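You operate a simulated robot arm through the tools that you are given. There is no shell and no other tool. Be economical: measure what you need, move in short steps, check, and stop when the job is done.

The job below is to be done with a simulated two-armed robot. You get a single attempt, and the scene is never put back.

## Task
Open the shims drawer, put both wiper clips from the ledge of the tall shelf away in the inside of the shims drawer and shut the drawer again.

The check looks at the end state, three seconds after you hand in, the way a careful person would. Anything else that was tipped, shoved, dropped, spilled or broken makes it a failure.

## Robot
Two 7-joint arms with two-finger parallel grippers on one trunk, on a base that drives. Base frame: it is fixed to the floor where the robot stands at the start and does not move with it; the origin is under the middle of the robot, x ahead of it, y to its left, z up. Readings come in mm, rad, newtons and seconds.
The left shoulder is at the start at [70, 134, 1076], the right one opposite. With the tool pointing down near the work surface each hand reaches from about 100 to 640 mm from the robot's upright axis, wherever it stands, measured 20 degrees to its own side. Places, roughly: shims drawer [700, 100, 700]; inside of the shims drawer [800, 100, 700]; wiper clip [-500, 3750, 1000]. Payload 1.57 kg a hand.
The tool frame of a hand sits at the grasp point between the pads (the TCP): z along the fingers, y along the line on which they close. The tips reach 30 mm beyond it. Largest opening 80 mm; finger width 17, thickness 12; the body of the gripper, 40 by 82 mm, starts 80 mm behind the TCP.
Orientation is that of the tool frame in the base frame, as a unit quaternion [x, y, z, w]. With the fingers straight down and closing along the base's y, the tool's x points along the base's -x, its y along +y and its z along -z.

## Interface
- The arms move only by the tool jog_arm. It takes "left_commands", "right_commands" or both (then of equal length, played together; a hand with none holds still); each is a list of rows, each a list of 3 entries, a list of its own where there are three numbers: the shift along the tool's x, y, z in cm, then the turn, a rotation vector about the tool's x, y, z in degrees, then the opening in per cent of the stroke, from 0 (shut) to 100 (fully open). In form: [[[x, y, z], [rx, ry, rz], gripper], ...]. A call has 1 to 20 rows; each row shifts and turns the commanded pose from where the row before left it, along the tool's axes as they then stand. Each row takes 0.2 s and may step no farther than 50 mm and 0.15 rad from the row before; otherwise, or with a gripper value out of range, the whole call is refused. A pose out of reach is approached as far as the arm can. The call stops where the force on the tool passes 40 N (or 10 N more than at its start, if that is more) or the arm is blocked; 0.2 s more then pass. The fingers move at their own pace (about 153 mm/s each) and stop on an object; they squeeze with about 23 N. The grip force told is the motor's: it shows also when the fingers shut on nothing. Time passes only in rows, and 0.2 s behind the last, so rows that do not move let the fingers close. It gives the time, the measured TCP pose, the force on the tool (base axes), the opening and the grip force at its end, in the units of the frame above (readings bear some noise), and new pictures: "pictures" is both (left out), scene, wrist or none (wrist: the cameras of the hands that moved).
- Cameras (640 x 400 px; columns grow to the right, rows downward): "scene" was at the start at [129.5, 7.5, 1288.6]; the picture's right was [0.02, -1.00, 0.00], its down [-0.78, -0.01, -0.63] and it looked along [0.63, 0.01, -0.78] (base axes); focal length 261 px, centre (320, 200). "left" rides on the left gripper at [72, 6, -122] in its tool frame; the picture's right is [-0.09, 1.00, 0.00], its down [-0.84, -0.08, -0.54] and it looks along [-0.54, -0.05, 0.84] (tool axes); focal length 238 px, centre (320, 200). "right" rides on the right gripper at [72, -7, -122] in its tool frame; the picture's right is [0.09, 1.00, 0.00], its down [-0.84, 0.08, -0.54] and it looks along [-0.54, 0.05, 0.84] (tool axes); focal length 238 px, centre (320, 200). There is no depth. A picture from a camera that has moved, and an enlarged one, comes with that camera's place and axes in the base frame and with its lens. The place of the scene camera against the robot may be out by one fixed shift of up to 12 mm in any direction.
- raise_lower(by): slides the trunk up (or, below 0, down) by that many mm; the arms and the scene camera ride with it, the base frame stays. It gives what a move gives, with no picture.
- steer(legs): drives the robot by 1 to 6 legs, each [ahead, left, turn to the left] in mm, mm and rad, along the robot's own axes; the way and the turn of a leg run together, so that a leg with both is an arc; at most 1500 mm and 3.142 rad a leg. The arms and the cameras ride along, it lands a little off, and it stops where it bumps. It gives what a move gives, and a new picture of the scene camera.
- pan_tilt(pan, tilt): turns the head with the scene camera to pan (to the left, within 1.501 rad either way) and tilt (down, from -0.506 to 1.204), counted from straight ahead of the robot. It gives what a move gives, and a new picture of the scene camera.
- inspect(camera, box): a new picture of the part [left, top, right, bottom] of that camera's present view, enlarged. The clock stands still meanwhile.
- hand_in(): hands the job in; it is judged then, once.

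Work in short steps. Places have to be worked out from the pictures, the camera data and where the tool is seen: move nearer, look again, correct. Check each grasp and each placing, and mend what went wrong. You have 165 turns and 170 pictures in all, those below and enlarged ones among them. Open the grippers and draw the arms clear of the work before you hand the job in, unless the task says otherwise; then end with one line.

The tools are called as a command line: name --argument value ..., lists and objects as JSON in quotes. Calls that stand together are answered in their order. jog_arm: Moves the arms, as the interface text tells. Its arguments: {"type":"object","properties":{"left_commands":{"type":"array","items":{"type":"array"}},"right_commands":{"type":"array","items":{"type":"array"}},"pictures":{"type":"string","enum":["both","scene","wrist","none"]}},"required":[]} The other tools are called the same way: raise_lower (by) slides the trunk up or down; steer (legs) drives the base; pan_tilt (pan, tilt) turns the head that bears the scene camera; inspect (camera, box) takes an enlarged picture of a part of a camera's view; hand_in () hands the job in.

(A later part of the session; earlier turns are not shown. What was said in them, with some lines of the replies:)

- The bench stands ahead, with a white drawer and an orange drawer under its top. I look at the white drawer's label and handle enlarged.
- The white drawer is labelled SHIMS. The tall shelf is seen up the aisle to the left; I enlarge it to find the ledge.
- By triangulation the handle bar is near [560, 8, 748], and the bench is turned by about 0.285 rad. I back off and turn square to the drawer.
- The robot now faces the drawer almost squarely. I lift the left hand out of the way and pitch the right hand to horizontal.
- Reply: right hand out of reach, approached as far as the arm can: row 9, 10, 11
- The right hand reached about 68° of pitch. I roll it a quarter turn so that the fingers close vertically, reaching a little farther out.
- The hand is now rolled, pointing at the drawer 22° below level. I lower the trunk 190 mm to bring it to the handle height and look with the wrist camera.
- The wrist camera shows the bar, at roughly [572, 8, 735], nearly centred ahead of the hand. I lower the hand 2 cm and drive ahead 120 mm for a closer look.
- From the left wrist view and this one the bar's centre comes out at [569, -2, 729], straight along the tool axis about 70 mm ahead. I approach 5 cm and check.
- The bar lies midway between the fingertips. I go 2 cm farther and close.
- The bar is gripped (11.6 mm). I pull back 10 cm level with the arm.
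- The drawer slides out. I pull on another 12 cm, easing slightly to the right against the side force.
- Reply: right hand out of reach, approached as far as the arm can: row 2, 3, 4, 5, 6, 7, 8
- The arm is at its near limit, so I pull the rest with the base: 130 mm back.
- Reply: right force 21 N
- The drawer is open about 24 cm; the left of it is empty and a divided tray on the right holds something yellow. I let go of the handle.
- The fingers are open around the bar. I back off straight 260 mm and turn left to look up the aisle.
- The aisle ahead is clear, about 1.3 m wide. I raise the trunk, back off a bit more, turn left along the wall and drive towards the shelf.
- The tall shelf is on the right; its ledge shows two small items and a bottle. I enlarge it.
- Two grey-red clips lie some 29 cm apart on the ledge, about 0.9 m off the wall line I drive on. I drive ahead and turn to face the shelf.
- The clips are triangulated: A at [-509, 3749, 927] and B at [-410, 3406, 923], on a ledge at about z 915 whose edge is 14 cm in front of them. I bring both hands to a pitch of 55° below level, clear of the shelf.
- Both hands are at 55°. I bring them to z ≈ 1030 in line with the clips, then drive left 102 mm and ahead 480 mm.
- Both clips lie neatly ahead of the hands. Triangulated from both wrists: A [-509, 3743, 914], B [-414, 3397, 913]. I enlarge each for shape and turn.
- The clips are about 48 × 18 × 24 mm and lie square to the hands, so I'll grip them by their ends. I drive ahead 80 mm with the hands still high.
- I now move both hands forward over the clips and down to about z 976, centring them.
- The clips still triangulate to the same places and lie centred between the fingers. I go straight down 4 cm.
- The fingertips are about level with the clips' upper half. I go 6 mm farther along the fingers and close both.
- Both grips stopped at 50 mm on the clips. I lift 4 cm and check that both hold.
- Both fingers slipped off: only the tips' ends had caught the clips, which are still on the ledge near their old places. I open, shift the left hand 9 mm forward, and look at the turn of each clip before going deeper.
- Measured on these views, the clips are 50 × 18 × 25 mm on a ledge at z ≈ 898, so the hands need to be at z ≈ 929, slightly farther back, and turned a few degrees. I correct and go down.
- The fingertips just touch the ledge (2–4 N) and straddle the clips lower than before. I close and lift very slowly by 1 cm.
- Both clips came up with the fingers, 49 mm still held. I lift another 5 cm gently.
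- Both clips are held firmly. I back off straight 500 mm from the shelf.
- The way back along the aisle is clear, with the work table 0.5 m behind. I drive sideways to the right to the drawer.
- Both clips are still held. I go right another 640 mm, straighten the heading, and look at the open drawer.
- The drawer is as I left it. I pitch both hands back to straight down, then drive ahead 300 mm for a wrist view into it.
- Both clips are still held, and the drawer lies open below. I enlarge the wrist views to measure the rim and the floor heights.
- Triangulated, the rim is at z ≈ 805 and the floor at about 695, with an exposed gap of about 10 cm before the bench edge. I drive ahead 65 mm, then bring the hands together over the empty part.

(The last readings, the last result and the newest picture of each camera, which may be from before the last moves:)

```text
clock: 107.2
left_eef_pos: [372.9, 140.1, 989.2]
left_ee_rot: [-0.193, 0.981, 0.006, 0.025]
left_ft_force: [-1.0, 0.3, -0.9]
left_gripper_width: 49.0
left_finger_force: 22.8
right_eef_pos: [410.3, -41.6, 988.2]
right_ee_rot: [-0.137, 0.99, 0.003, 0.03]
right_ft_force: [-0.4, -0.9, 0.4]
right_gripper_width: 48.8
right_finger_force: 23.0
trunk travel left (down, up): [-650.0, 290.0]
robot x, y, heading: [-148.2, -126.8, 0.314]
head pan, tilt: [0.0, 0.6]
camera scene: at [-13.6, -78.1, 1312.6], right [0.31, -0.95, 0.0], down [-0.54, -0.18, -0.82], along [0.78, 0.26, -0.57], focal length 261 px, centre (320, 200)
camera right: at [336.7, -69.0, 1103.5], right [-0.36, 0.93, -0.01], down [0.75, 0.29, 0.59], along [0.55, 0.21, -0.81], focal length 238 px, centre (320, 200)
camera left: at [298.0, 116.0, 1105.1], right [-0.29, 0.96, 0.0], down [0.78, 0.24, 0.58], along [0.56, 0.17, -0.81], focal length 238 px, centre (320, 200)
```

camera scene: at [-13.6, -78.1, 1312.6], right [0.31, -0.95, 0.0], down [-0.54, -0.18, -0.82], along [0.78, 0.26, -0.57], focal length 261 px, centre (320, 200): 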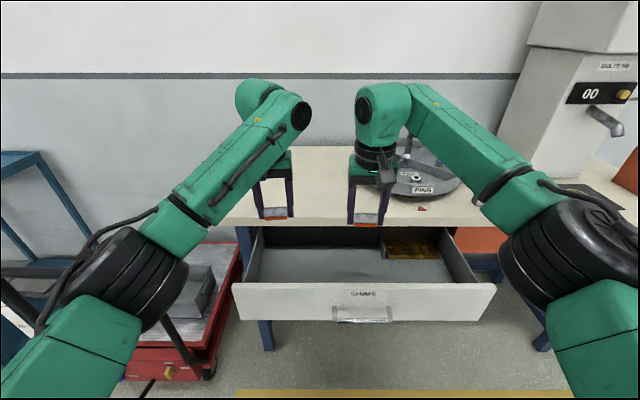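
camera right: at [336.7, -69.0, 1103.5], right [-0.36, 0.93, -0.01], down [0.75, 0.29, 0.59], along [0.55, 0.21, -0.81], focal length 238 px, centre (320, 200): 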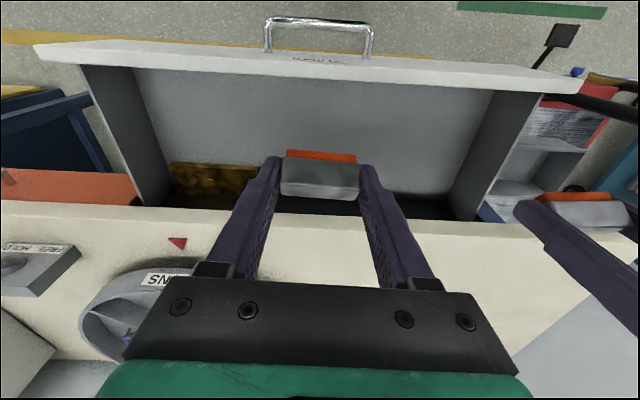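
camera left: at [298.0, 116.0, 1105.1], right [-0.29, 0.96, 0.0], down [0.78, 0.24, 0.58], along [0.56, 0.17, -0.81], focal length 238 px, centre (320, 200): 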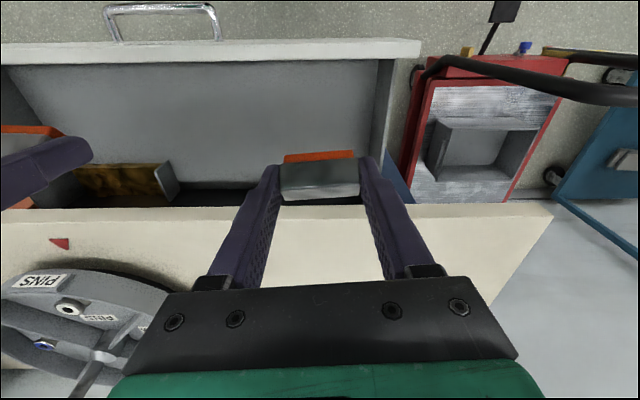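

The hands are now over the empty part; the right needs 2.2 cm more forward. Then I lower the trunk 170 mm and look.

jog_arm --right_commands '[[[-1.1, 0, 0], [0, 0, 0], 0], [[-1.1, 0, 0], [0, 0, 0], 0]]' --pictures "none"

raise_lower --by -170

jog_arm --right_commands '[[[0, 0, 0], [0, 0, 0], 0]]' --left_commands '[[[0, 0, 0], [0, 0, 0], 0]]' --pictures "both"

```text
clock: 107.8
left_eef_pos: [373.1, 141.3, 988.1]
left_ee_rot: [-0.194, 0.981, 0.005, 0.024]
left_ft_force: [0.7, -0.4, -0.1]
left_gripper_width: 48.9
left_finger_force: 23.4
right_eef_pos: [432.1, -36.6, 988.4]
right_ee_rot: [-0.136, 0.99, 0.002, 0.029]
right_ft_force: [1.1, 0.2, 0.2]
right_gripper_width: 48.8
right_finger_force: 22.8
trunk travel left (down, up): [-650.0, 290.0]
robot x, y, heading: [-151.5, -126.0, 0.314]
head pan, tilt: [0.0, 0.6]
```

```text
clock: 109.7
left_eef_pos: [372.6, 141.1, 819.3]
left_ee_rot: [-0.194, 0.981, 0.004, 0.024]
left_ft_force: [0.1, 0.3, -0.1]
left_gripper_width: 48.8
left_finger_force: 23.1
right_eef_pos: [432.4, -36.4, 818.7]
right_ee_rot: [-0.136, 0.99, 0.003, 0.028]
right_ft_force: [-0.3, 0.0, -1.1]
right_gripper_width: 49.2
right_finger_force: 22.8
trunk travel left (down, up): [-480.0, 460.0]
robot x, y, heading: [-150.9, -125.2, 0.31]
head pan, tilt: [0.0, 0.6]
```

```text
clock: 110.1
left_eef_pos: [372.9, 140.7, 817.8]
left_ee_rot: [-0.194, 0.981, 0.003, 0.025]
left_ft_force: [-0.2, 0.1, -0.5]
left_gripper_width: 48.6
left_finger_force: 23.1
right_eef_pos: [431.5, -37.6, 819.3]
right_ee_rot: [-0.137, 0.99, 0.004, 0.029]
right_ft_force: [1.1, 0.3, -1.6]
right_gripper_width: 48.9
right_finger_force: 22.7
trunk travel left (down, up): [-480.0, 460.0]
robot x, y, heading: [-150.8, -126.4, 0.316]
head pan, tilt: [0.0, 0.6]
camera scene: at [-13.7, -78.1, 1142.6], right [0.31, -0.95, 0.0], down [-0.54, -0.18, -0.82], along [0.78, 0.26, -0.57], focal length 261 px, centre (320, 200)
camera right: at [358.0, -63.4, 935.0], right [-0.36, 0.93, -0.01], down [0.75, 0.29, 0.59], along [0.55, 0.21, -0.81], focal length 238 px, centre (320, 200)
camera left: at [297.8, 116.1, 935.1], right [-0.29, 0.96, 0.0], down [0.78, 0.24, 0.58], along [0.56, 0.17, -0.81], focal length 238 px, centre (320, 200)
```

scene: 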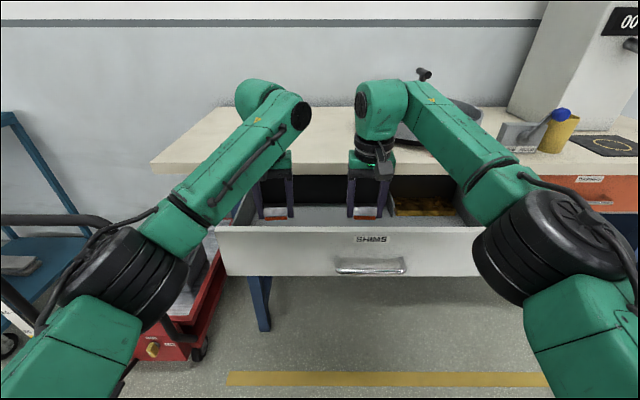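
right: 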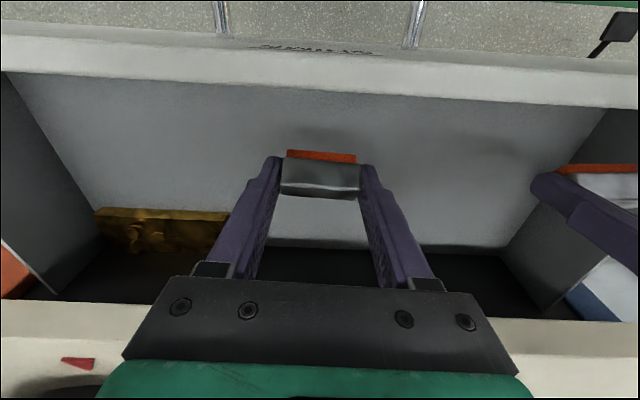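
left: 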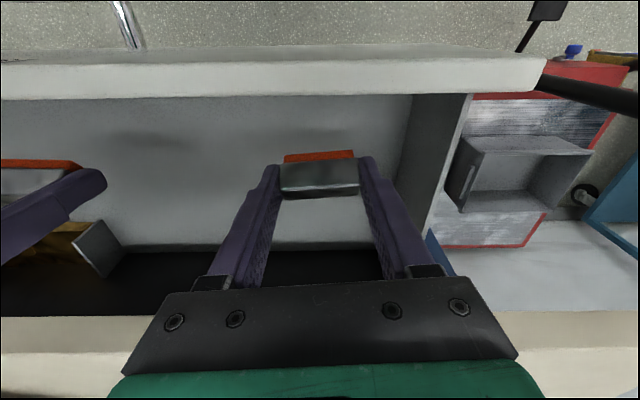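

Both hands sink cleanly inside the drawer walls. I lower them with the arms 65 mm more.

jog_arm --right_commands '[[[0, 0, 1.3], [0, 0, 0], 0], [[0, 0, 1.3], [0, 0, 0], 0], [[0, 0, 1.3], [0, 0, 0], 0], [[0, 0, 1.3], [0, 0, 0], 0], [[0, 0, 1.3], [0, 0, 0], 0]]' --left_commands '[[[0, 0, 1.3], [0, 0, 0], 0], [[0, 0, 1.3], [0, 0, 0], 0], [[0, 0, 1.3], [0, 0, 0], 0], [[0, 0, 1.3], [0, 0, 0], 0], [[0, 0, 1.3], [0, 0, 0], 0]]' --pictures "both"

```text
clock: 111.3
left_eef_pos: [376.3, 142.1, 753.2]
left_ee_rot: [-0.194, 0.981, 0.004, 0.026]
left_ft_force: [-0.4, -0.2, -0.9]
left_gripper_width: 48.9
left_finger_force: 22.9
right_eef_pos: [435.8, -36.6, 753.4]
right_ee_rot: [-0.136, 0.99, 0.003, 0.029]
right_ft_force: [0.3, -0.7, -0.4]
right_gripper_width: 48.8
right_finger_force: 22.7
trunk travel left (down, up): [-480.0, 460.0]
robot x, y, heading: [-144.6, -126.5, 0.318]
head pan, tilt: [0.0, 0.6]
camera scene: at [-13.2, -78.0, 1142.5], right [0.31, -0.95, 0.0], down [-0.54, -0.18, -0.82], along [0.78, 0.26, -0.57], focal length 261 px, centre (320, 200)
camera right: at [361.7, -63.1, 870.4], right [-0.36, 0.93, -0.01], down [0.75, 0.29, 0.59], along [0.55, 0.21, -0.81], focal length 238 px, centre (320, 200)
camera left: at [301.4, 116.3, 869.7], right [-0.29, 0.96, 0.0], down [0.78, 0.24, 0.58], along [0.56, 0.17, -0.81], focal length 238 px, centre (320, 200)
```

scene: 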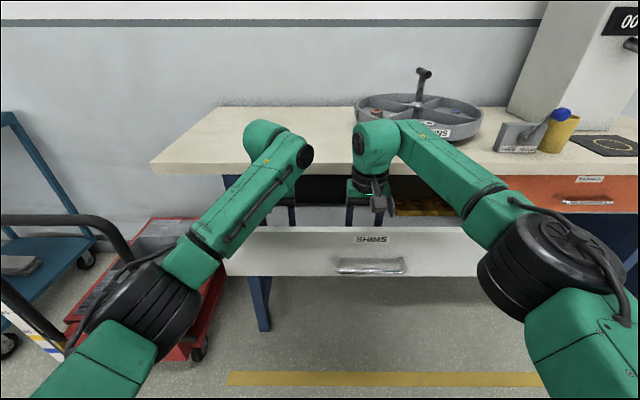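
right: 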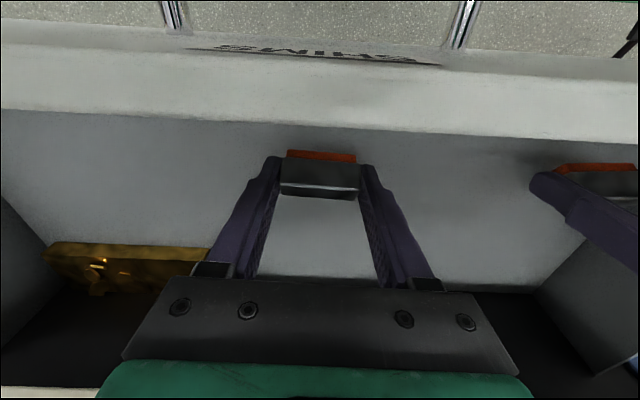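
left: 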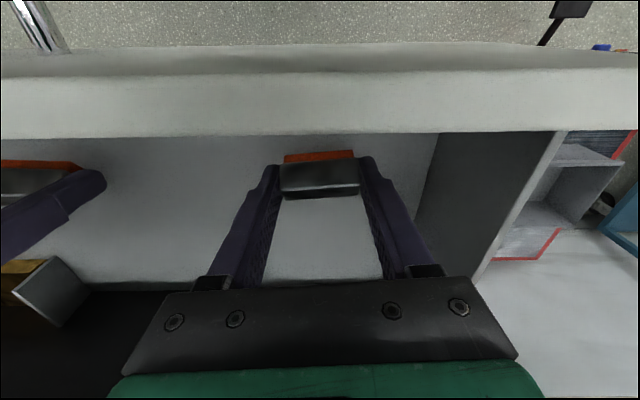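

There is still room below. I lower 15 mm more, then 8 mm, watching the forces.

jog_arm --right_commands '[[[0, 0, 0.5], [0, 0, 0], 0], [[0, 0, 0.5], [0, 0, 0], 0], [[0, 0, 0.5], [0, 0, 0], 0]]' --left_commands '[[[0, 0, 0.5], [0, 0, 0], 0], [[0, 0, 0.5], [0, 0, 0], 0], [[0, 0, 0.5], [0, 0, 0], 0]]' --pictures "none"

jog_arm --right_commands '[[[0, 0, 0.4], [0, 0, 0], 0], [[0, 0, 0.4], [0, 0, 0], 0]]' --left_commands '[[[0, 0, 0.4], [0, 0, 0], 0], [[0, 0, 0.4], [0, 0, 0], 0]]' --pictures "wrist"

```text
clock: 112.1
left_eef_pos: [376.5, 141.9, 737.9]
left_ee_rot: [-0.194, 0.981, 0.004, 0.025]
left_ft_force: [0.1, 0.2, -0.9]
left_gripper_width: 48.8
left_finger_force: 22.9
right_eef_pos: [436.7, -35.4, 738.3]
right_ee_rot: [-0.138, 0.99, 0.003, 0.031]
right_ft_force: [0.3, -0.3, -0.1]
right_gripper_width: 48.9
right_finger_force: 22.9
trunk travel left (down, up): [-480.0, 460.0]
robot x, y, heading: [-148.4, -128.2, 0.313]
head pan, tilt: [0.0, 0.6]
```

```text
clock: 112.7
left_eef_pos: [378.3, 142.1, 731.5]
left_ee_rot: [-0.194, 0.981, 0.005, 0.025]
left_ft_force: [-0.5, -1.1, -0.3]
left_gripper_width: 48.9
left_finger_force: 23.1
right_eef_pos: [436.0, -35.1, 731.6]
right_ee_rot: [-0.137, 0.99, 0.002, 0.029]
right_ft_force: [-0.2, 0.8, -0.9]
right_gripper_width: 48.9
right_finger_force: 22.4
trunk travel left (down, up): [-480.0, 460.0]
robot x, y, heading: [-146.9, -125.6, 0.314]
head pan, tilt: [0.0, 0.6]
camera right: at [362.9, -62.5, 847.4], right [-0.36, 0.93, -0.01], down [0.75, 0.29, 0.59], along [0.55, 0.21, -0.81], focal length 238 px, centre (320, 200)
camera left: at [301.8, 117.7, 847.6], right [-0.29, 0.96, 0.0], down [0.78, 0.24, 0.58], along [0.56, 0.17, -0.81], focal length 238 px, centre (320, 200)
```

right: 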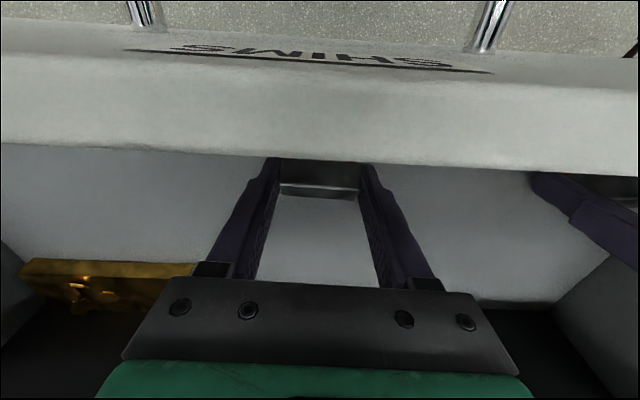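
left: 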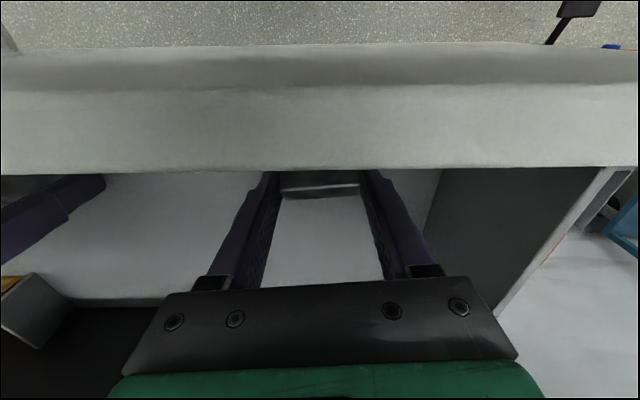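

No contact yet and the wrist cameras still clear the rim. I go 6 mm lower and open both hands.

jog_arm --right_commands '[[[0, 0, 0.3], [0, 0, 0], 0], [[0, 0, 0.3], [0, 0, 0], 0], [[0, 0, 0], [0, 0, 0], 75], [[0, 0, 0], [0, 0, 0], 75], [[0, 0, 0], [0, 0, 0], 75]]' --left_commands '[[[0, 0, 0.3], [0, 0, 0], 0], [[0, 0, 0.3], [0, 0, 0], 0], [[0, 0, 0], [0, 0, 0], 75], [[0, 0, 0], [0, 0, 0], 75], [[0, 0, 0], [0, 0, 0], 75]]' --pictures "wrist"

```text
clock: 113.9
left_eef_pos: [376.2, 141.2, 726.5]
left_ee_rot: [-0.193, 0.981, 0.005, 0.027]
left_ft_force: [2.6, -2.8, 15.9]
left_gripper_width: 57.0
left_finger_force: 0.1
right_eef_pos: [436.2, -37.5, 727.7]
right_ee_rot: [-0.137, 0.99, 0.003, 0.031]
right_ft_force: [0.4, 0.4, 1.6]
right_gripper_width: 60.3
right_finger_force: 0.5
trunk travel left (down, up): [-480.0, 460.0]
robot x, y, heading: [-147.0, -128.4, 0.316]
head pan, tilt: [0.0, 0.6]
camera right: at [361.0, -64.0, 842.7], right [-0.36, 0.93, -0.01], down [0.75, 0.29, 0.59], along [0.55, 0.21, -0.81], focal length 238 px, centre (320, 200)
camera left: at [300.0, 116.2, 843.1], right [-0.29, 0.96, 0.0], down [0.77, 0.23, 0.59], along [0.56, 0.18, -0.81], focal length 238 px, centre (320, 200)
```

right: 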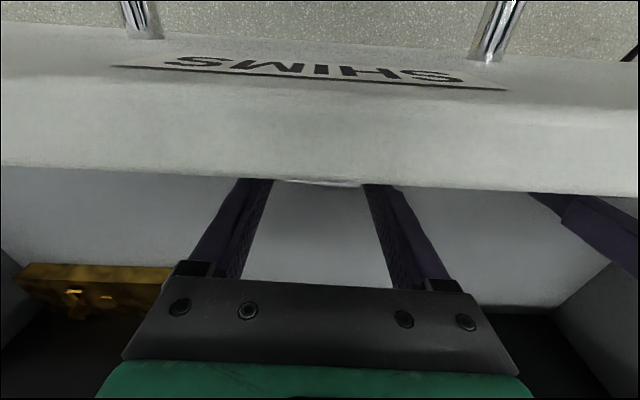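
left: 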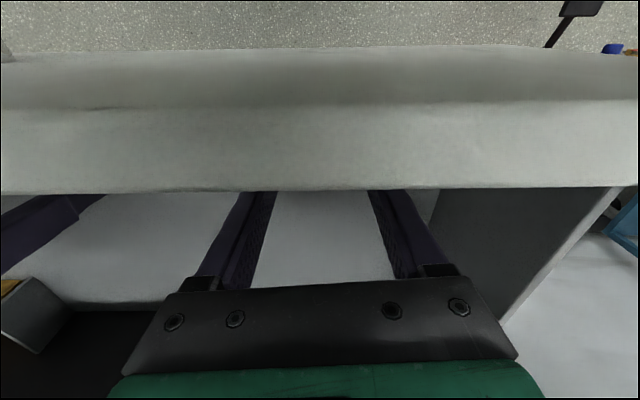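

The left tips touched the floor and both hands have opened. I lift both hands straight up and check that the clips stay behind.

jog_arm --right_commands '[[[0, 0, -0.5], [0, 0, 0], 75], [[0, 0, -1], [0, 0, 0], 75], [[0, 0, -1.5], [0, 0, 0], 75], [[0, 0, -2], [0, 0, 0], 75], [[0, 0, -2], [0, 0, 0], 75], [[0, 0, -2], [0, 0, 0], 75]]' --left_commands '[[[0, 0, -0.5], [0, 0, 0], 75], [[0, 0, -1], [0, 0, 0], 75], [[0, 0, -1.5], [0, 0, 0], 75], [[0, 0, -2], [0, 0, 0], 75], [[0, 0, -2], [0, 0, 0], 75], [[0, 0, -2], [0, 0, 0], 75]]' --pictures "wrist"

```text
clock: 115.3
left_eef_pos: [373.1, 139.1, 812.8]
left_ee_rot: [-0.194, 0.981, 0.004, 0.025]
left_ft_force: [0.1, 0.0, 0.2]
left_gripper_width: 60.0
left_finger_force: 0.1
right_eef_pos: [430.3, -36.4, 814.5]
right_ee_rot: [-0.137, 0.99, 0.002, 0.03]
right_ft_force: [0.2, -0.2, 0.0]
right_gripper_width: 59.7
right_finger_force: 0.1
trunk travel left (down, up): [-480.0, 460.0]
robot x, y, heading: [-144.7, -128.5, 0.32]
head pan, tilt: [0.0, 0.6]
camera right: at [356.7, -63.2, 931.6], right [-0.36, 0.93, -0.01], down [0.75, 0.29, 0.59], along [0.55, 0.21, -0.81], focal length 238 px, centre (320, 200)
camera left: at [297.9, 115.1, 929.7], right [-0.29, 0.96, 0.0], down [0.78, 0.24, 0.58], along [0.56, 0.17, -0.81], focal length 238 px, centre (320, 200)
```

right: 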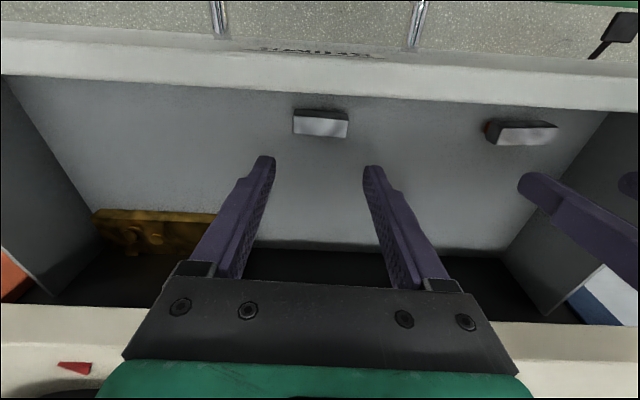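
left: 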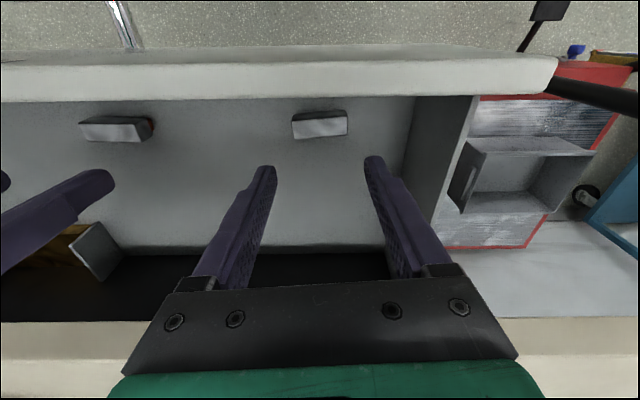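

Both clips lie free on the drawer floor. I raise the trunk so the fingers clear the rim and back off 340 mm.

raise_lower --by 110

steer --legs '[[-340, 0, 0]]'

inspect --camera "scene" --box '[180, 80, 540, 305]'

```text
clock: 116.8
left_eef_pos: [374.2, 139.3, 922.3]
left_ee_rot: [-0.193, 0.981, 0.004, 0.025]
left_ft_force: [0.2, 0.0, 0.1]
left_gripper_width: 60.2
left_finger_force: 0.1
right_eef_pos: [431.2, -36.9, 923.8]
right_ee_rot: [-0.136, 0.99, 0.004, 0.029]
right_ft_force: [-0.2, -0.2, -0.1]
right_gripper_width: 60.2
right_finger_force: 0.0
trunk travel left (down, up): [-590.0, 350.0]
robot x, y, heading: [-153.0, -126.3, 0.316]
head pan, tilt: [0.0, 0.6]
```

```text
clock: 119.0
left_eef_pos: [47.8, 36.8, 922.1]
left_ee_rot: [-0.195, 0.98, 0.004, 0.025]
left_ft_force: [0.5, -0.6, -0.2]
left_gripper_width: 60.3
left_finger_force: 0.1
right_eef_pos: [107.5, -142.3, 925.3]
right_ee_rot: [-0.139, 0.99, 0.003, 0.029]
right_ft_force: [0.8, -0.2, 0.8]
right_gripper_width: 60.0
right_finger_force: 0.0
trunk travel left (down, up): [-590.0, 350.0]
robot x, y, heading: [-471.4, -234.0, 0.318]
head pan, tilt: [0.0, 0.6]
camera scene: at [-338.6, -184.2, 1252.6], right [0.31, -0.95, 0.0], down [-0.54, -0.18, -0.82], along [0.78, 0.26, -0.57], focal length 261 px, centre (320, 200)
```

scene: 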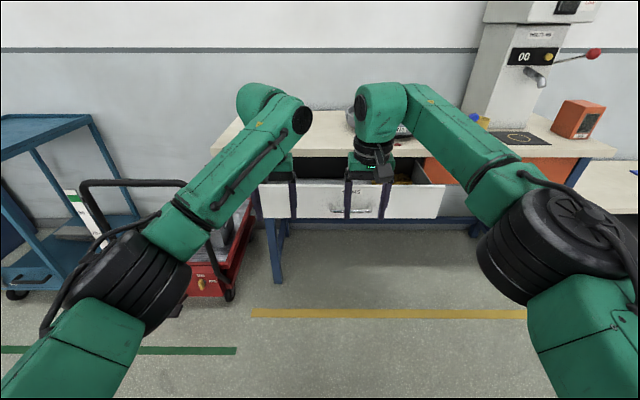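

```text
1.78 times, centred on (360, 192) of scene
camera zoom: at [-338.6, -184.2, 1252.6], right [0.31, -0.95, 0.0], down [-0.54, -0.18, -0.82], along [0.78, 0.26, -0.57], focal length 463 px, centre (249, 213)
```

zoom: 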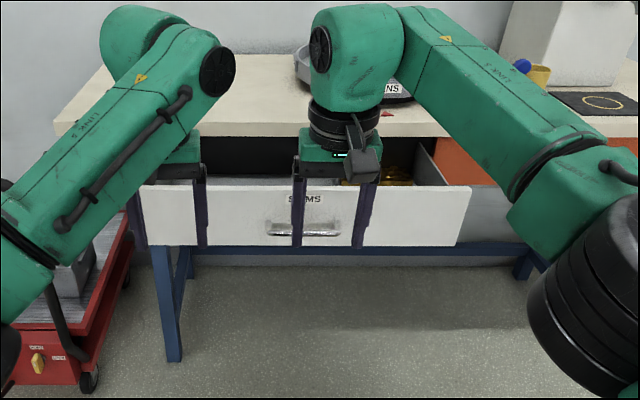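

I close the right hand and pitch it forward for pushing the drawer front, while the left hand moves out of the way, up and to the left.

jog_arm --right_commands '[[[0.5, 0, 0], [0, -8.1, 0], 0], [[0, 0, -0.5], [0, -8.1, 0], 0], [[0, 0, -0.5], [0, -8.1, 0], 0], [[0, 0, -0.5], [0, -8.1, 0], 0], [[0, 0, -0.5], [0, -8.1, 0], 0], [[0, 0, -1], [0, -8.1, 0], 0], [[0, 0, -1], [0, -8.1, 0], 0], [[0, 0, -1], [0, -8.1, 0], 0]]' --left_commands '[[[0.8, 1, -1], [0, 0, 0], 75], [[0.8, 1, -1], [0, 0, 0], 75], [[0.8, 1, -1], [0, 0, 0], 75], [[0.8, 1, -1], [0, 0, 0], 75], [[0.8, 1, -1], [0, 0, 0], 75], [[0.8, 1, -1], [0, 0, 0], 75], [[0.8, 1, -1], [0, 0, 0], 75], [[0.8, 1, -1], [0, 0, 0], 75]]' --pictures "scene"

```text
clock: 120.8
left_eef_pos: [-46.3, 82.6, 999.8]
left_ee_rot: [-0.196, 0.98, 0.005, 0.026]
left_ft_force: [-0.1, -0.3, -0.1]
left_gripper_width: 60.2
left_finger_force: 0.0
right_eef_pos: [67.9, -150.9, 962.2]
right_ee_rot: [-0.115, 0.82, 0.077, 0.556]
right_ft_force: [0.4, -0.2, 0.1]
right_gripper_width: 0.0
right_finger_force: 20.9
trunk travel left (down, up): [-590.0, 350.0]
robot x, y, heading: [-476.0, -233.8, 0.317]
head pan, tilt: [0.0, 0.6]
camera scene: at [-339.7, -184.4, 1252.7], right [0.31, -0.95, 0.0], down [-0.54, -0.18, -0.83], along [0.78, 0.26, -0.56], focal length 261 px, centre (320, 200)
```

scene: 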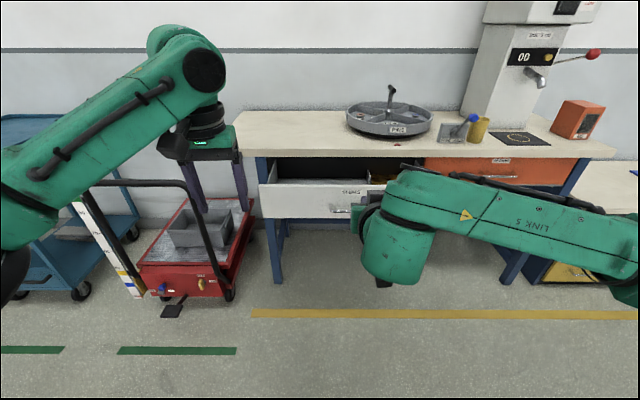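

The right hand is at 22° below level and in line with the handle's centre. I lower the trunk to bring the fingertips to z ≈ 760, just above the bar, and drive up to the front.

raise_lower --by -190

steer --legs '[[230, 0, 0]]'

jog_arm --right_commands '[[[0, 0, 0], [0, 0, 0], 0]]' --pictures "wrist"

```text
clock: 122.9
left_eef_pos: [-45.4, 83.8, 807.8]
left_ee_rot: [-0.194, 0.981, 0.004, 0.025]
left_ft_force: [-0.4, 0.6, -0.6]
left_gripper_width: 59.9
left_finger_force: 0.1
right_eef_pos: [70.2, -149.9, 771.8]
right_ee_rot: [-0.114, 0.82, 0.075, 0.555]
right_ft_force: [0.4, 0.8, -0.4]
right_gripper_width: 0.0
right_finger_force: 21.1
trunk travel left (down, up): [-400.0, 540.0]
robot x, y, heading: [-473.4, -232.2, 0.317]
head pan, tilt: [0.0, 0.6]
```

```text
clock: 124.6
left_eef_pos: [172.8, 151.4, 808.3]
left_ee_rot: [-0.193, 0.981, 0.005, 0.026]
left_ft_force: [0.1, 0.1, -0.1]
left_gripper_width: 60.0
left_finger_force: 0.1
right_eef_pos: [287.0, -83.8, 771.1]
right_ee_rot: [-0.112, 0.821, 0.074, 0.555]
right_ft_force: [0.3, -0.1, -0.5]
right_gripper_width: 0.3
right_finger_force: 21.0
trunk travel left (down, up): [-400.0, 540.0]
robot x, y, heading: [-259.1, -163.4, 0.313]
head pan, tilt: [0.0, 0.6]
camera scene: at [-121.3, -114.1, 1062.5], right [0.31, -0.95, 0.0], down [-0.54, -0.17, -0.82], along [0.78, 0.25, -0.57], focal length 261 px, centre (320, 200)
```

scene: 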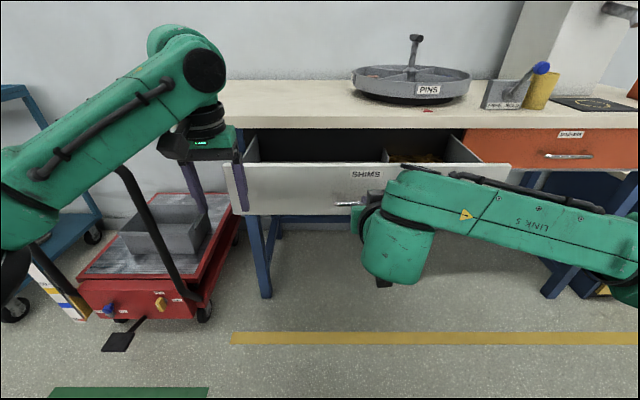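

```text
clock: 125.0
left_eef_pos: [172.2, 150.7, 809.9]
left_ee_rot: [-0.193, 0.981, 0.005, 0.025]
left_ft_force: [-0.4, 0.0, -0.5]
left_gripper_width: 59.8
left_finger_force: 0.0
right_eef_pos: [287.8, -83.4, 771.5]
right_ee_rot: [-0.112, 0.821, 0.074, 0.555]
right_ft_force: [0.1, -0.9, 0.4]
right_gripper_width: 0.0
right_finger_force: 21.0
trunk travel left (down, up): [-400.0, 540.0]
robot x, y, heading: [-256.0, -162.9, 0.31]
head pan, tilt: [0.0, 0.6]
camera right: at [154.4, -126.2, 749.0], right [-0.3, 0.95, -0.09], down [-0.21, 0.03, 0.98], along [0.93, 0.31, 0.19], focal length 238 px, centre (320, 200)
```

right: 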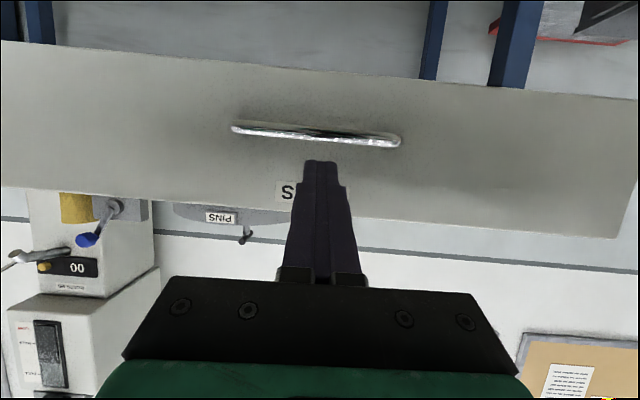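

The fingertips point just above the bar's centre. The left hand would meet the drawer, so I raise it 20 cm above the bench height first.

jog_arm --left_commands '[[[0, 0, -2], [0, 0, 0], 75], [[0, 0, -2], [0, 0, 0], 75], [[0, 0, -2], [0, 0, 0], 75], [[0, 0, -2], [0, 0, 0], 75], [[0, 0, -2], [0, 0, 0], 75], [[0, 0, -2], [0, 0, 0], 75], [[0, 0, -2], [0, 0, 0], 75], [[0, 0, -2], [0, 0, 0], 75], [[0, 0, -2], [0, 0, 0], 75], [[0, 0, -2], [0, 0, 0], 75]]' --pictures "none"

steer --legs '[[150, 0, 0]]'

```text
clock: 127.2
left_eef_pos: [165.1, 148.2, 960.8]
left_ee_rot: [-0.192, 0.981, 0.005, 0.027]
left_ft_force: [0.9, -0.2, 0.6]
left_gripper_width: 59.7
left_finger_force: 0.0
left hand out of reach, approached as far as the arm can: row 8, 9, 10
right_eef_pos: [287.1, -83.2, 772.1]
right_ee_rot: [-0.113, 0.821, 0.075, 0.555]
right_ft_force: [-0.9, 0.1, -0.2]
right_gripper_width: 0.0
right_finger_force: 21.0
trunk travel left (down, up): [-400.0, 540.0]
robot x, y, heading: [-253.7, -163.3, 0.312]
head pan, tilt: [0.0, 0.6]
```

```text
clock: 128.6
left_eef_pos: [308.3, 191.9, 960.7]
left_ee_rot: [-0.192, 0.981, 0.005, 0.026]
left_ft_force: [-0.5, 0.4, -0.4]
left_gripper_width: 60.1
left_finger_force: 0.1
right_eef_pos: [428.9, -39.7, 771.5]
right_ee_rot: [-0.112, 0.821, 0.074, 0.555]
right_ft_force: [-0.6, -0.2, 0.2]
right_gripper_width: 0.2
right_finger_force: 21.2
trunk travel left (down, up): [-400.0, 540.0]
robot x, y, heading: [-114.8, -118.0, 0.314]
head pan, tilt: [0.0, 0.6]
camera scene: at [20.0, -69.0, 1062.5], right [0.31, -0.95, 0.0], down [-0.54, -0.17, -0.82], along [0.79, 0.25, -0.57], focal length 261 px, centre (320, 200)
```

scene: 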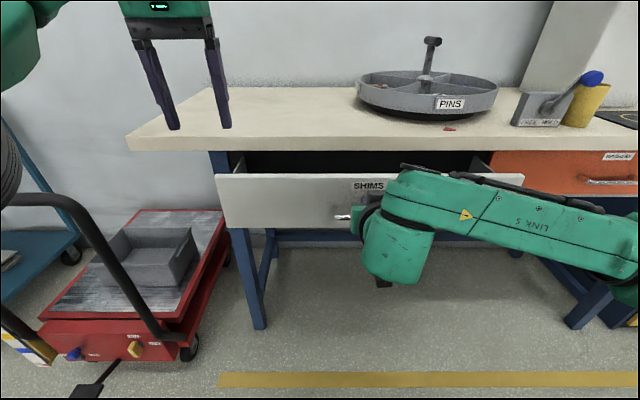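

The drawer slides in under the push and everything else is clear. I drive on 85 mm.

steer --legs '[[85, 0, 0]]'

```text
clock: 129.6
left_eef_pos: [387.7, 219.4, 960.0]
left_ee_rot: [-0.191, 0.981, 0.003, 0.025]
left_ft_force: [0.1, -0.5, -0.3]
left_gripper_width: 59.9
left_finger_force: 0.1
right_eef_pos: [509.0, -13.1, 771.9]
right_ee_rot: [-0.113, 0.821, 0.075, 0.555]
right_ft_force: [-0.2, -0.1, 0.3]
right_gripper_width: 0.0
right_finger_force: 21.1
trunk travel left (down, up): [-400.0, 540.0]
robot x, y, heading: [-36.5, -92.1, 0.31]
head pan, tilt: [0.0, 0.6]
camera scene: at [100.5, -42.9, 1062.4], right [0.31, -0.95, 0.0], down [-0.54, -0.17, -0.82], along [0.78, 0.25, -0.57], focal length 261 px, centre (320, 200)
```

scene: 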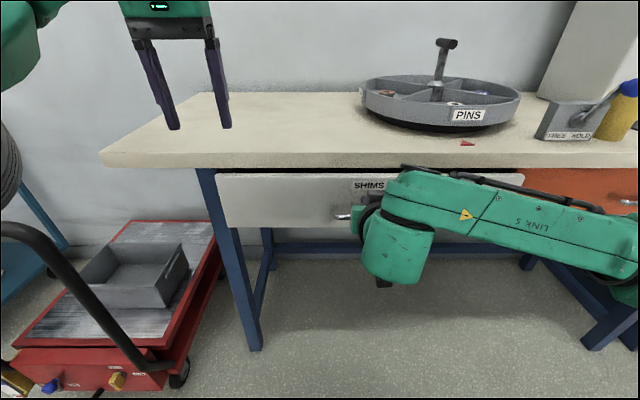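

About 6 cm remain. I push the rest with the arm so that the force stop works.

jog_arm --right_commands '[[[-0.37, 0, 0.93], [0, 0, 0], 0], [[-0.37, 0, 0.93], [0, 0, 0], 0], [[-0.37, 0, 0.93], [0, 0, 0], 0], [[-0.37, 0, 0.93], [0, 0, 0], 0], [[-0.37, 0, 0.93], [0, 0, 0], 0]]' --pictures "both"

```text
clock: 130.8
left_eef_pos: [388.0, 219.9, 961.1]
left_ee_rot: [-0.192, 0.981, 0.004, 0.026]
left_ft_force: [0.0, 0.1, 1.0]
left_gripper_width: 60.0
left_finger_force: 0.0
right_eef_pos: [559.2, 1.9, 770.4]
right_ee_rot: [-0.112, 0.821, 0.074, 0.555]
right_ft_force: [-0.6, 1.2, 0.1]
right_gripper_width: 0.0
right_finger_force: 21.3
trunk travel left (down, up): [-400.0, 540.0]
robot x, y, heading: [-39.3, -92.4, 0.311]
head pan, tilt: [0.0, 0.6]
camera scene: at [100.0, -43.0, 1062.5], right [0.31, -0.95, 0.0], down [-0.54, -0.17, -0.82], along [0.79, 0.25, -0.57], focal length 261 px, centre (320, 200)
camera right: at [425.4, -41.2, 748.5], right [-0.3, 0.95, -0.09], down [-0.21, 0.03, 0.98], along [0.93, 0.31, 0.19], focal length 238 px, centre (320, 200)
```

scene: 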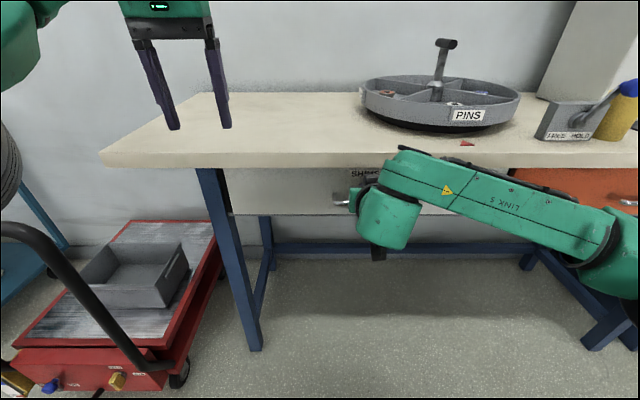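
right: 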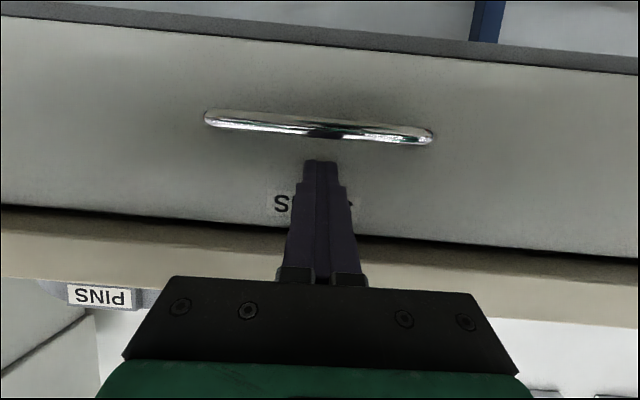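

Nearly shut. I push on in small steps until it resists.

jog_arm --right_commands '[[[-0.19, 0, 0.46], [0, 0, 0], 0], [[-0.19, 0, 0.46], [0, 0, 0], 0], [[-0.19, 0, 0.46], [0, 0, 0], 0], [[-0.19, 0, 0.46], [0, 0, 0], 0], [[-0.19, 0, 0.46], [0, 0, 0], 0], [[-0.19, 0, 0.46], [0, 0, 0], 0]]' --pictures "both"

```text
clock: 131.6
left_eef_pos: [382.7, 215.4, 963.6]
left_ee_rot: [-0.191, 0.981, 0.005, 0.028]
left_ft_force: [0.8, 0.2, -1.0]
left_gripper_width: 59.7
left_finger_force: 0.2
right_eef_pos: [561.4, 2.8, 772.1]
right_ee_rot: [-0.114, 0.822, 0.075, 0.553]
right_ft_force: [-20.1, -9.0, 5.9]
right_gripper_width: 0.0
right_finger_force: 21.3
trunk travel left (down, up): [-400.0, 540.0]
robot x, y, heading: [-36.1, -91.9, 0.309]
head pan, tilt: [0.0, 0.6]
stopped in row 3 (right hand): the force on the tool passed its limit (the readings are from after the stop); the commanded pose is now the measured one
camera scene: at [94.1, -46.0, 1063.5], right [0.3, -0.95, 0.0], down [-0.53, -0.17, -0.83], along [0.79, 0.25, -0.56], focal length 261 px, centre (320, 200)
camera right: at [429.1, -41.2, 749.8], right [-0.3, 0.95, -0.09], down [-0.2, 0.03, 0.98], along [0.93, 0.31, 0.18], focal length 238 px, centre (320, 200)
```

scene: 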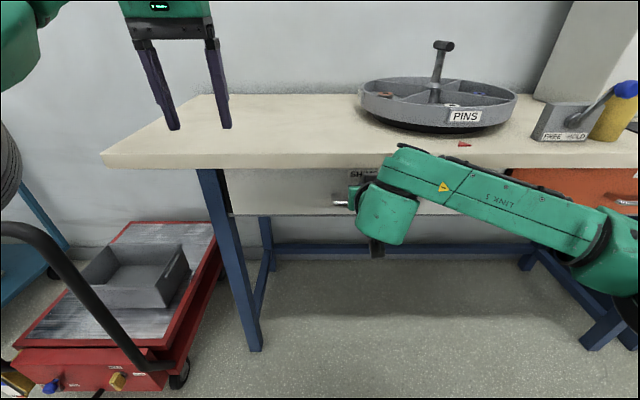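
right: 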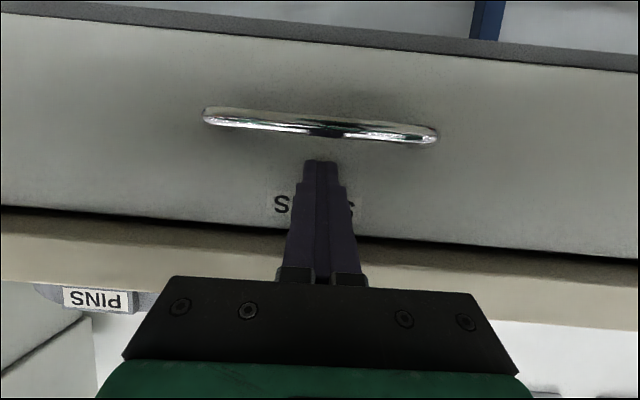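

The push met firm resistance. I draw the hand back 8 cm and compare the front with the orange drawer beside it.

jog_arm --right_commands '[[[0.37, 0, -0.93], [0, 0, 0], 0], [[0.74, 0, -1.86], [0, 0, 0], 0], [[0.74, 0, -1.86], [0, 0, 0], 0], [[0.74, 0, -1.86], [0, 0, 0], 0], [[0.37, 0, -0.93], [0, 0, 0], 0]]' --pictures "none"

steer --legs '[[-300, 0, 0]]'

inspect --camera "right" --box '[0, 0, 640, 300]'

```text
clock: 132.8
left_eef_pos: [386.9, 220.2, 960.7]
left_ee_rot: [-0.192, 0.981, 0.004, 0.026]
left_ft_force: [0.8, -0.3, -0.2]
left_gripper_width: 60.1
left_finger_force: 0.1
right_eef_pos: [488.9, -17.1, 768.4]
right_ee_rot: [-0.114, 0.824, 0.074, 0.55]
right_ft_force: [-0.2, 0.5, -0.4]
right_gripper_width: 0.0
right_finger_force: 21.2
trunk travel left (down, up): [-400.0, 540.0]
robot x, y, heading: [-35.3, -95.9, 0.311]
head pan, tilt: [0.0, 0.6]
```

```text
clock: 134.8
left_eef_pos: [105.9, 127.3, 960.9]
left_ee_rot: [-0.19, 0.981, 0.004, 0.026]
left_ft_force: [-1.4, -0.1, 0.4]
left_gripper_width: 60.0
left_finger_force: 0.0
right_eef_pos: [209.2, -108.6, 769.0]
right_ee_rot: [-0.113, 0.824, 0.073, 0.551]
right_ft_force: [0.0, -0.2, -0.1]
right_gripper_width: 0.0
right_finger_force: 21.4
trunk travel left (down, up): [-400.0, 540.0]
robot x, y, heading: [-315.8, -184.3, 0.308]
head pan, tilt: [0.0, 0.6]
camera scene: at [-182.3, -133.8, 1062.7], right [0.3, -0.95, 0.0], down [-0.54, -0.17, -0.83], along [0.79, 0.25, -0.56], focal length 261 px, centre (320, 200)
```

scene: 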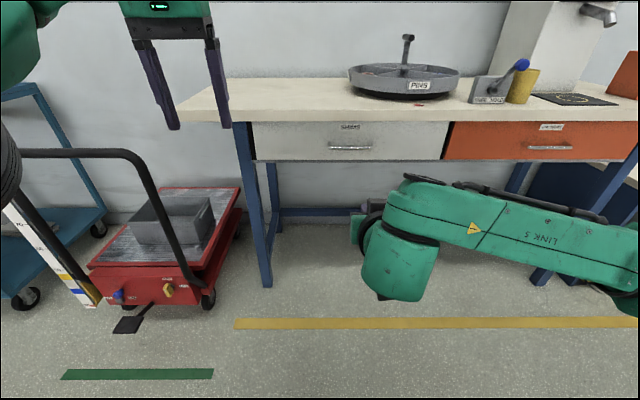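

```text
1.00 times, centred on (320, 150) of right
camera zoom: at [74.1, -151.6, 747.4], right [-0.3, 0.95, -0.09], down [-0.2, 0.03, 0.98], along [0.93, 0.31, 0.18], focal length 238 px, centre (320, 250)
```

zoom: 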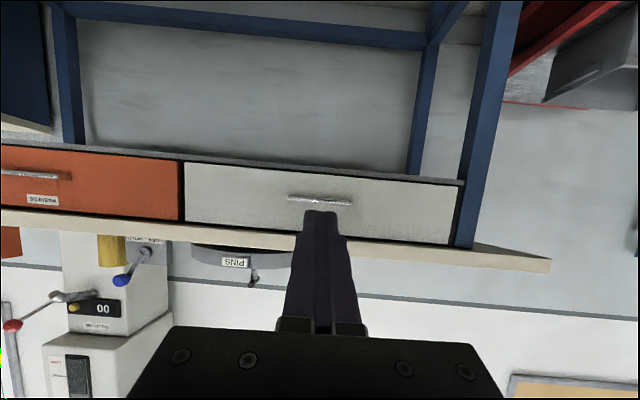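

The white front looks flush with the orange one. I enlarge once to be sure, and check the items on the bench.

inspect --camera "scene" --box '[220, 60, 620, 200]'

inspect --camera "right" --box '[120, 70, 260, 160]'

```text
1.60 times, centred on (420, 130) of scene
camera zoom: at [-182.3, -133.8, 1062.7], right [0.3, -0.95, 0.0], down [-0.54, -0.17, -0.83], along [0.79, 0.25, -0.56], focal length 417 px, centre (160, 312)
```

zoom: 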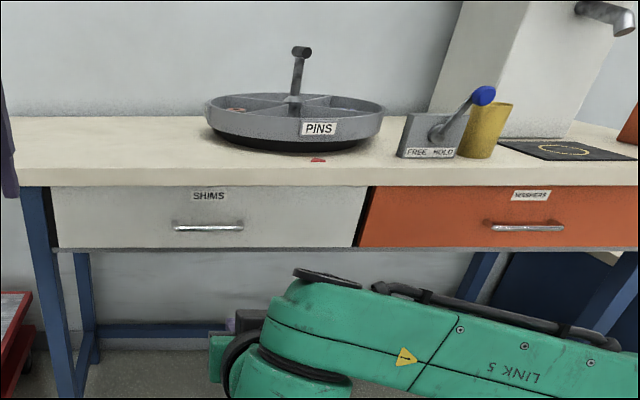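

```text
4.44 times, centred on (190, 115) of right
camera zoom: at [74.1, -151.6, 747.4], right [-0.3, 0.95, -0.09], down [-0.2, 0.03, 0.98], along [0.93, 0.31, 0.18], focal length 1059 px, centre (898, 578)
```

zoom: 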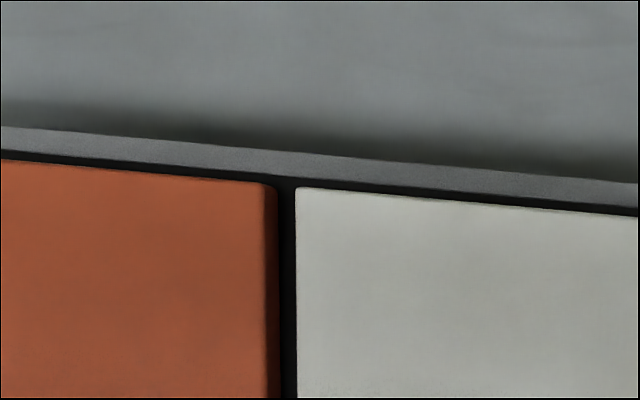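

The drawer is shut flush, and the bench and cart items stand as before. I open both grippers and finish.

jog_arm --right_commands '[[[0, 0, 0], [0, 0, 0], 100], [[0, 0, 0], [0, 0, 0], 100]]' --left_commands '[[[0, 0, 0], [0, 0, 0], 100], [[0, 0, 0], [0, 0, 0], 100]]' --pictures "none"

hand_in

```text
clock: 135.4
left_eef_pos: [108.2, 126.8, 960.1]
left_ee_rot: [-0.189, 0.982, 0.005, 0.027]
left_ft_force: [-0.7, -0.7, -0.5]
left_gripper_width: 80.3
left_finger_force: 0.0
right_eef_pos: [208.6, -109.2, 768.3]
right_ee_rot: [-0.112, 0.824, 0.072, 0.55]
right_ft_force: [0.0, 0.2, -1.0]
right_gripper_width: 79.9
right_finger_force: 0.0
trunk travel left (down, up): [-400.0, 540.0]
robot x, y, heading: [-320.5, -183.7, 0.308]
head pan, tilt: [0.0, 0.6]
```

```text
The job is handed in.
```

Both wiper clips are in the shims drawer, the drawer is shut flush with the one beside it, and I handed the job in with both grippers open and clear.
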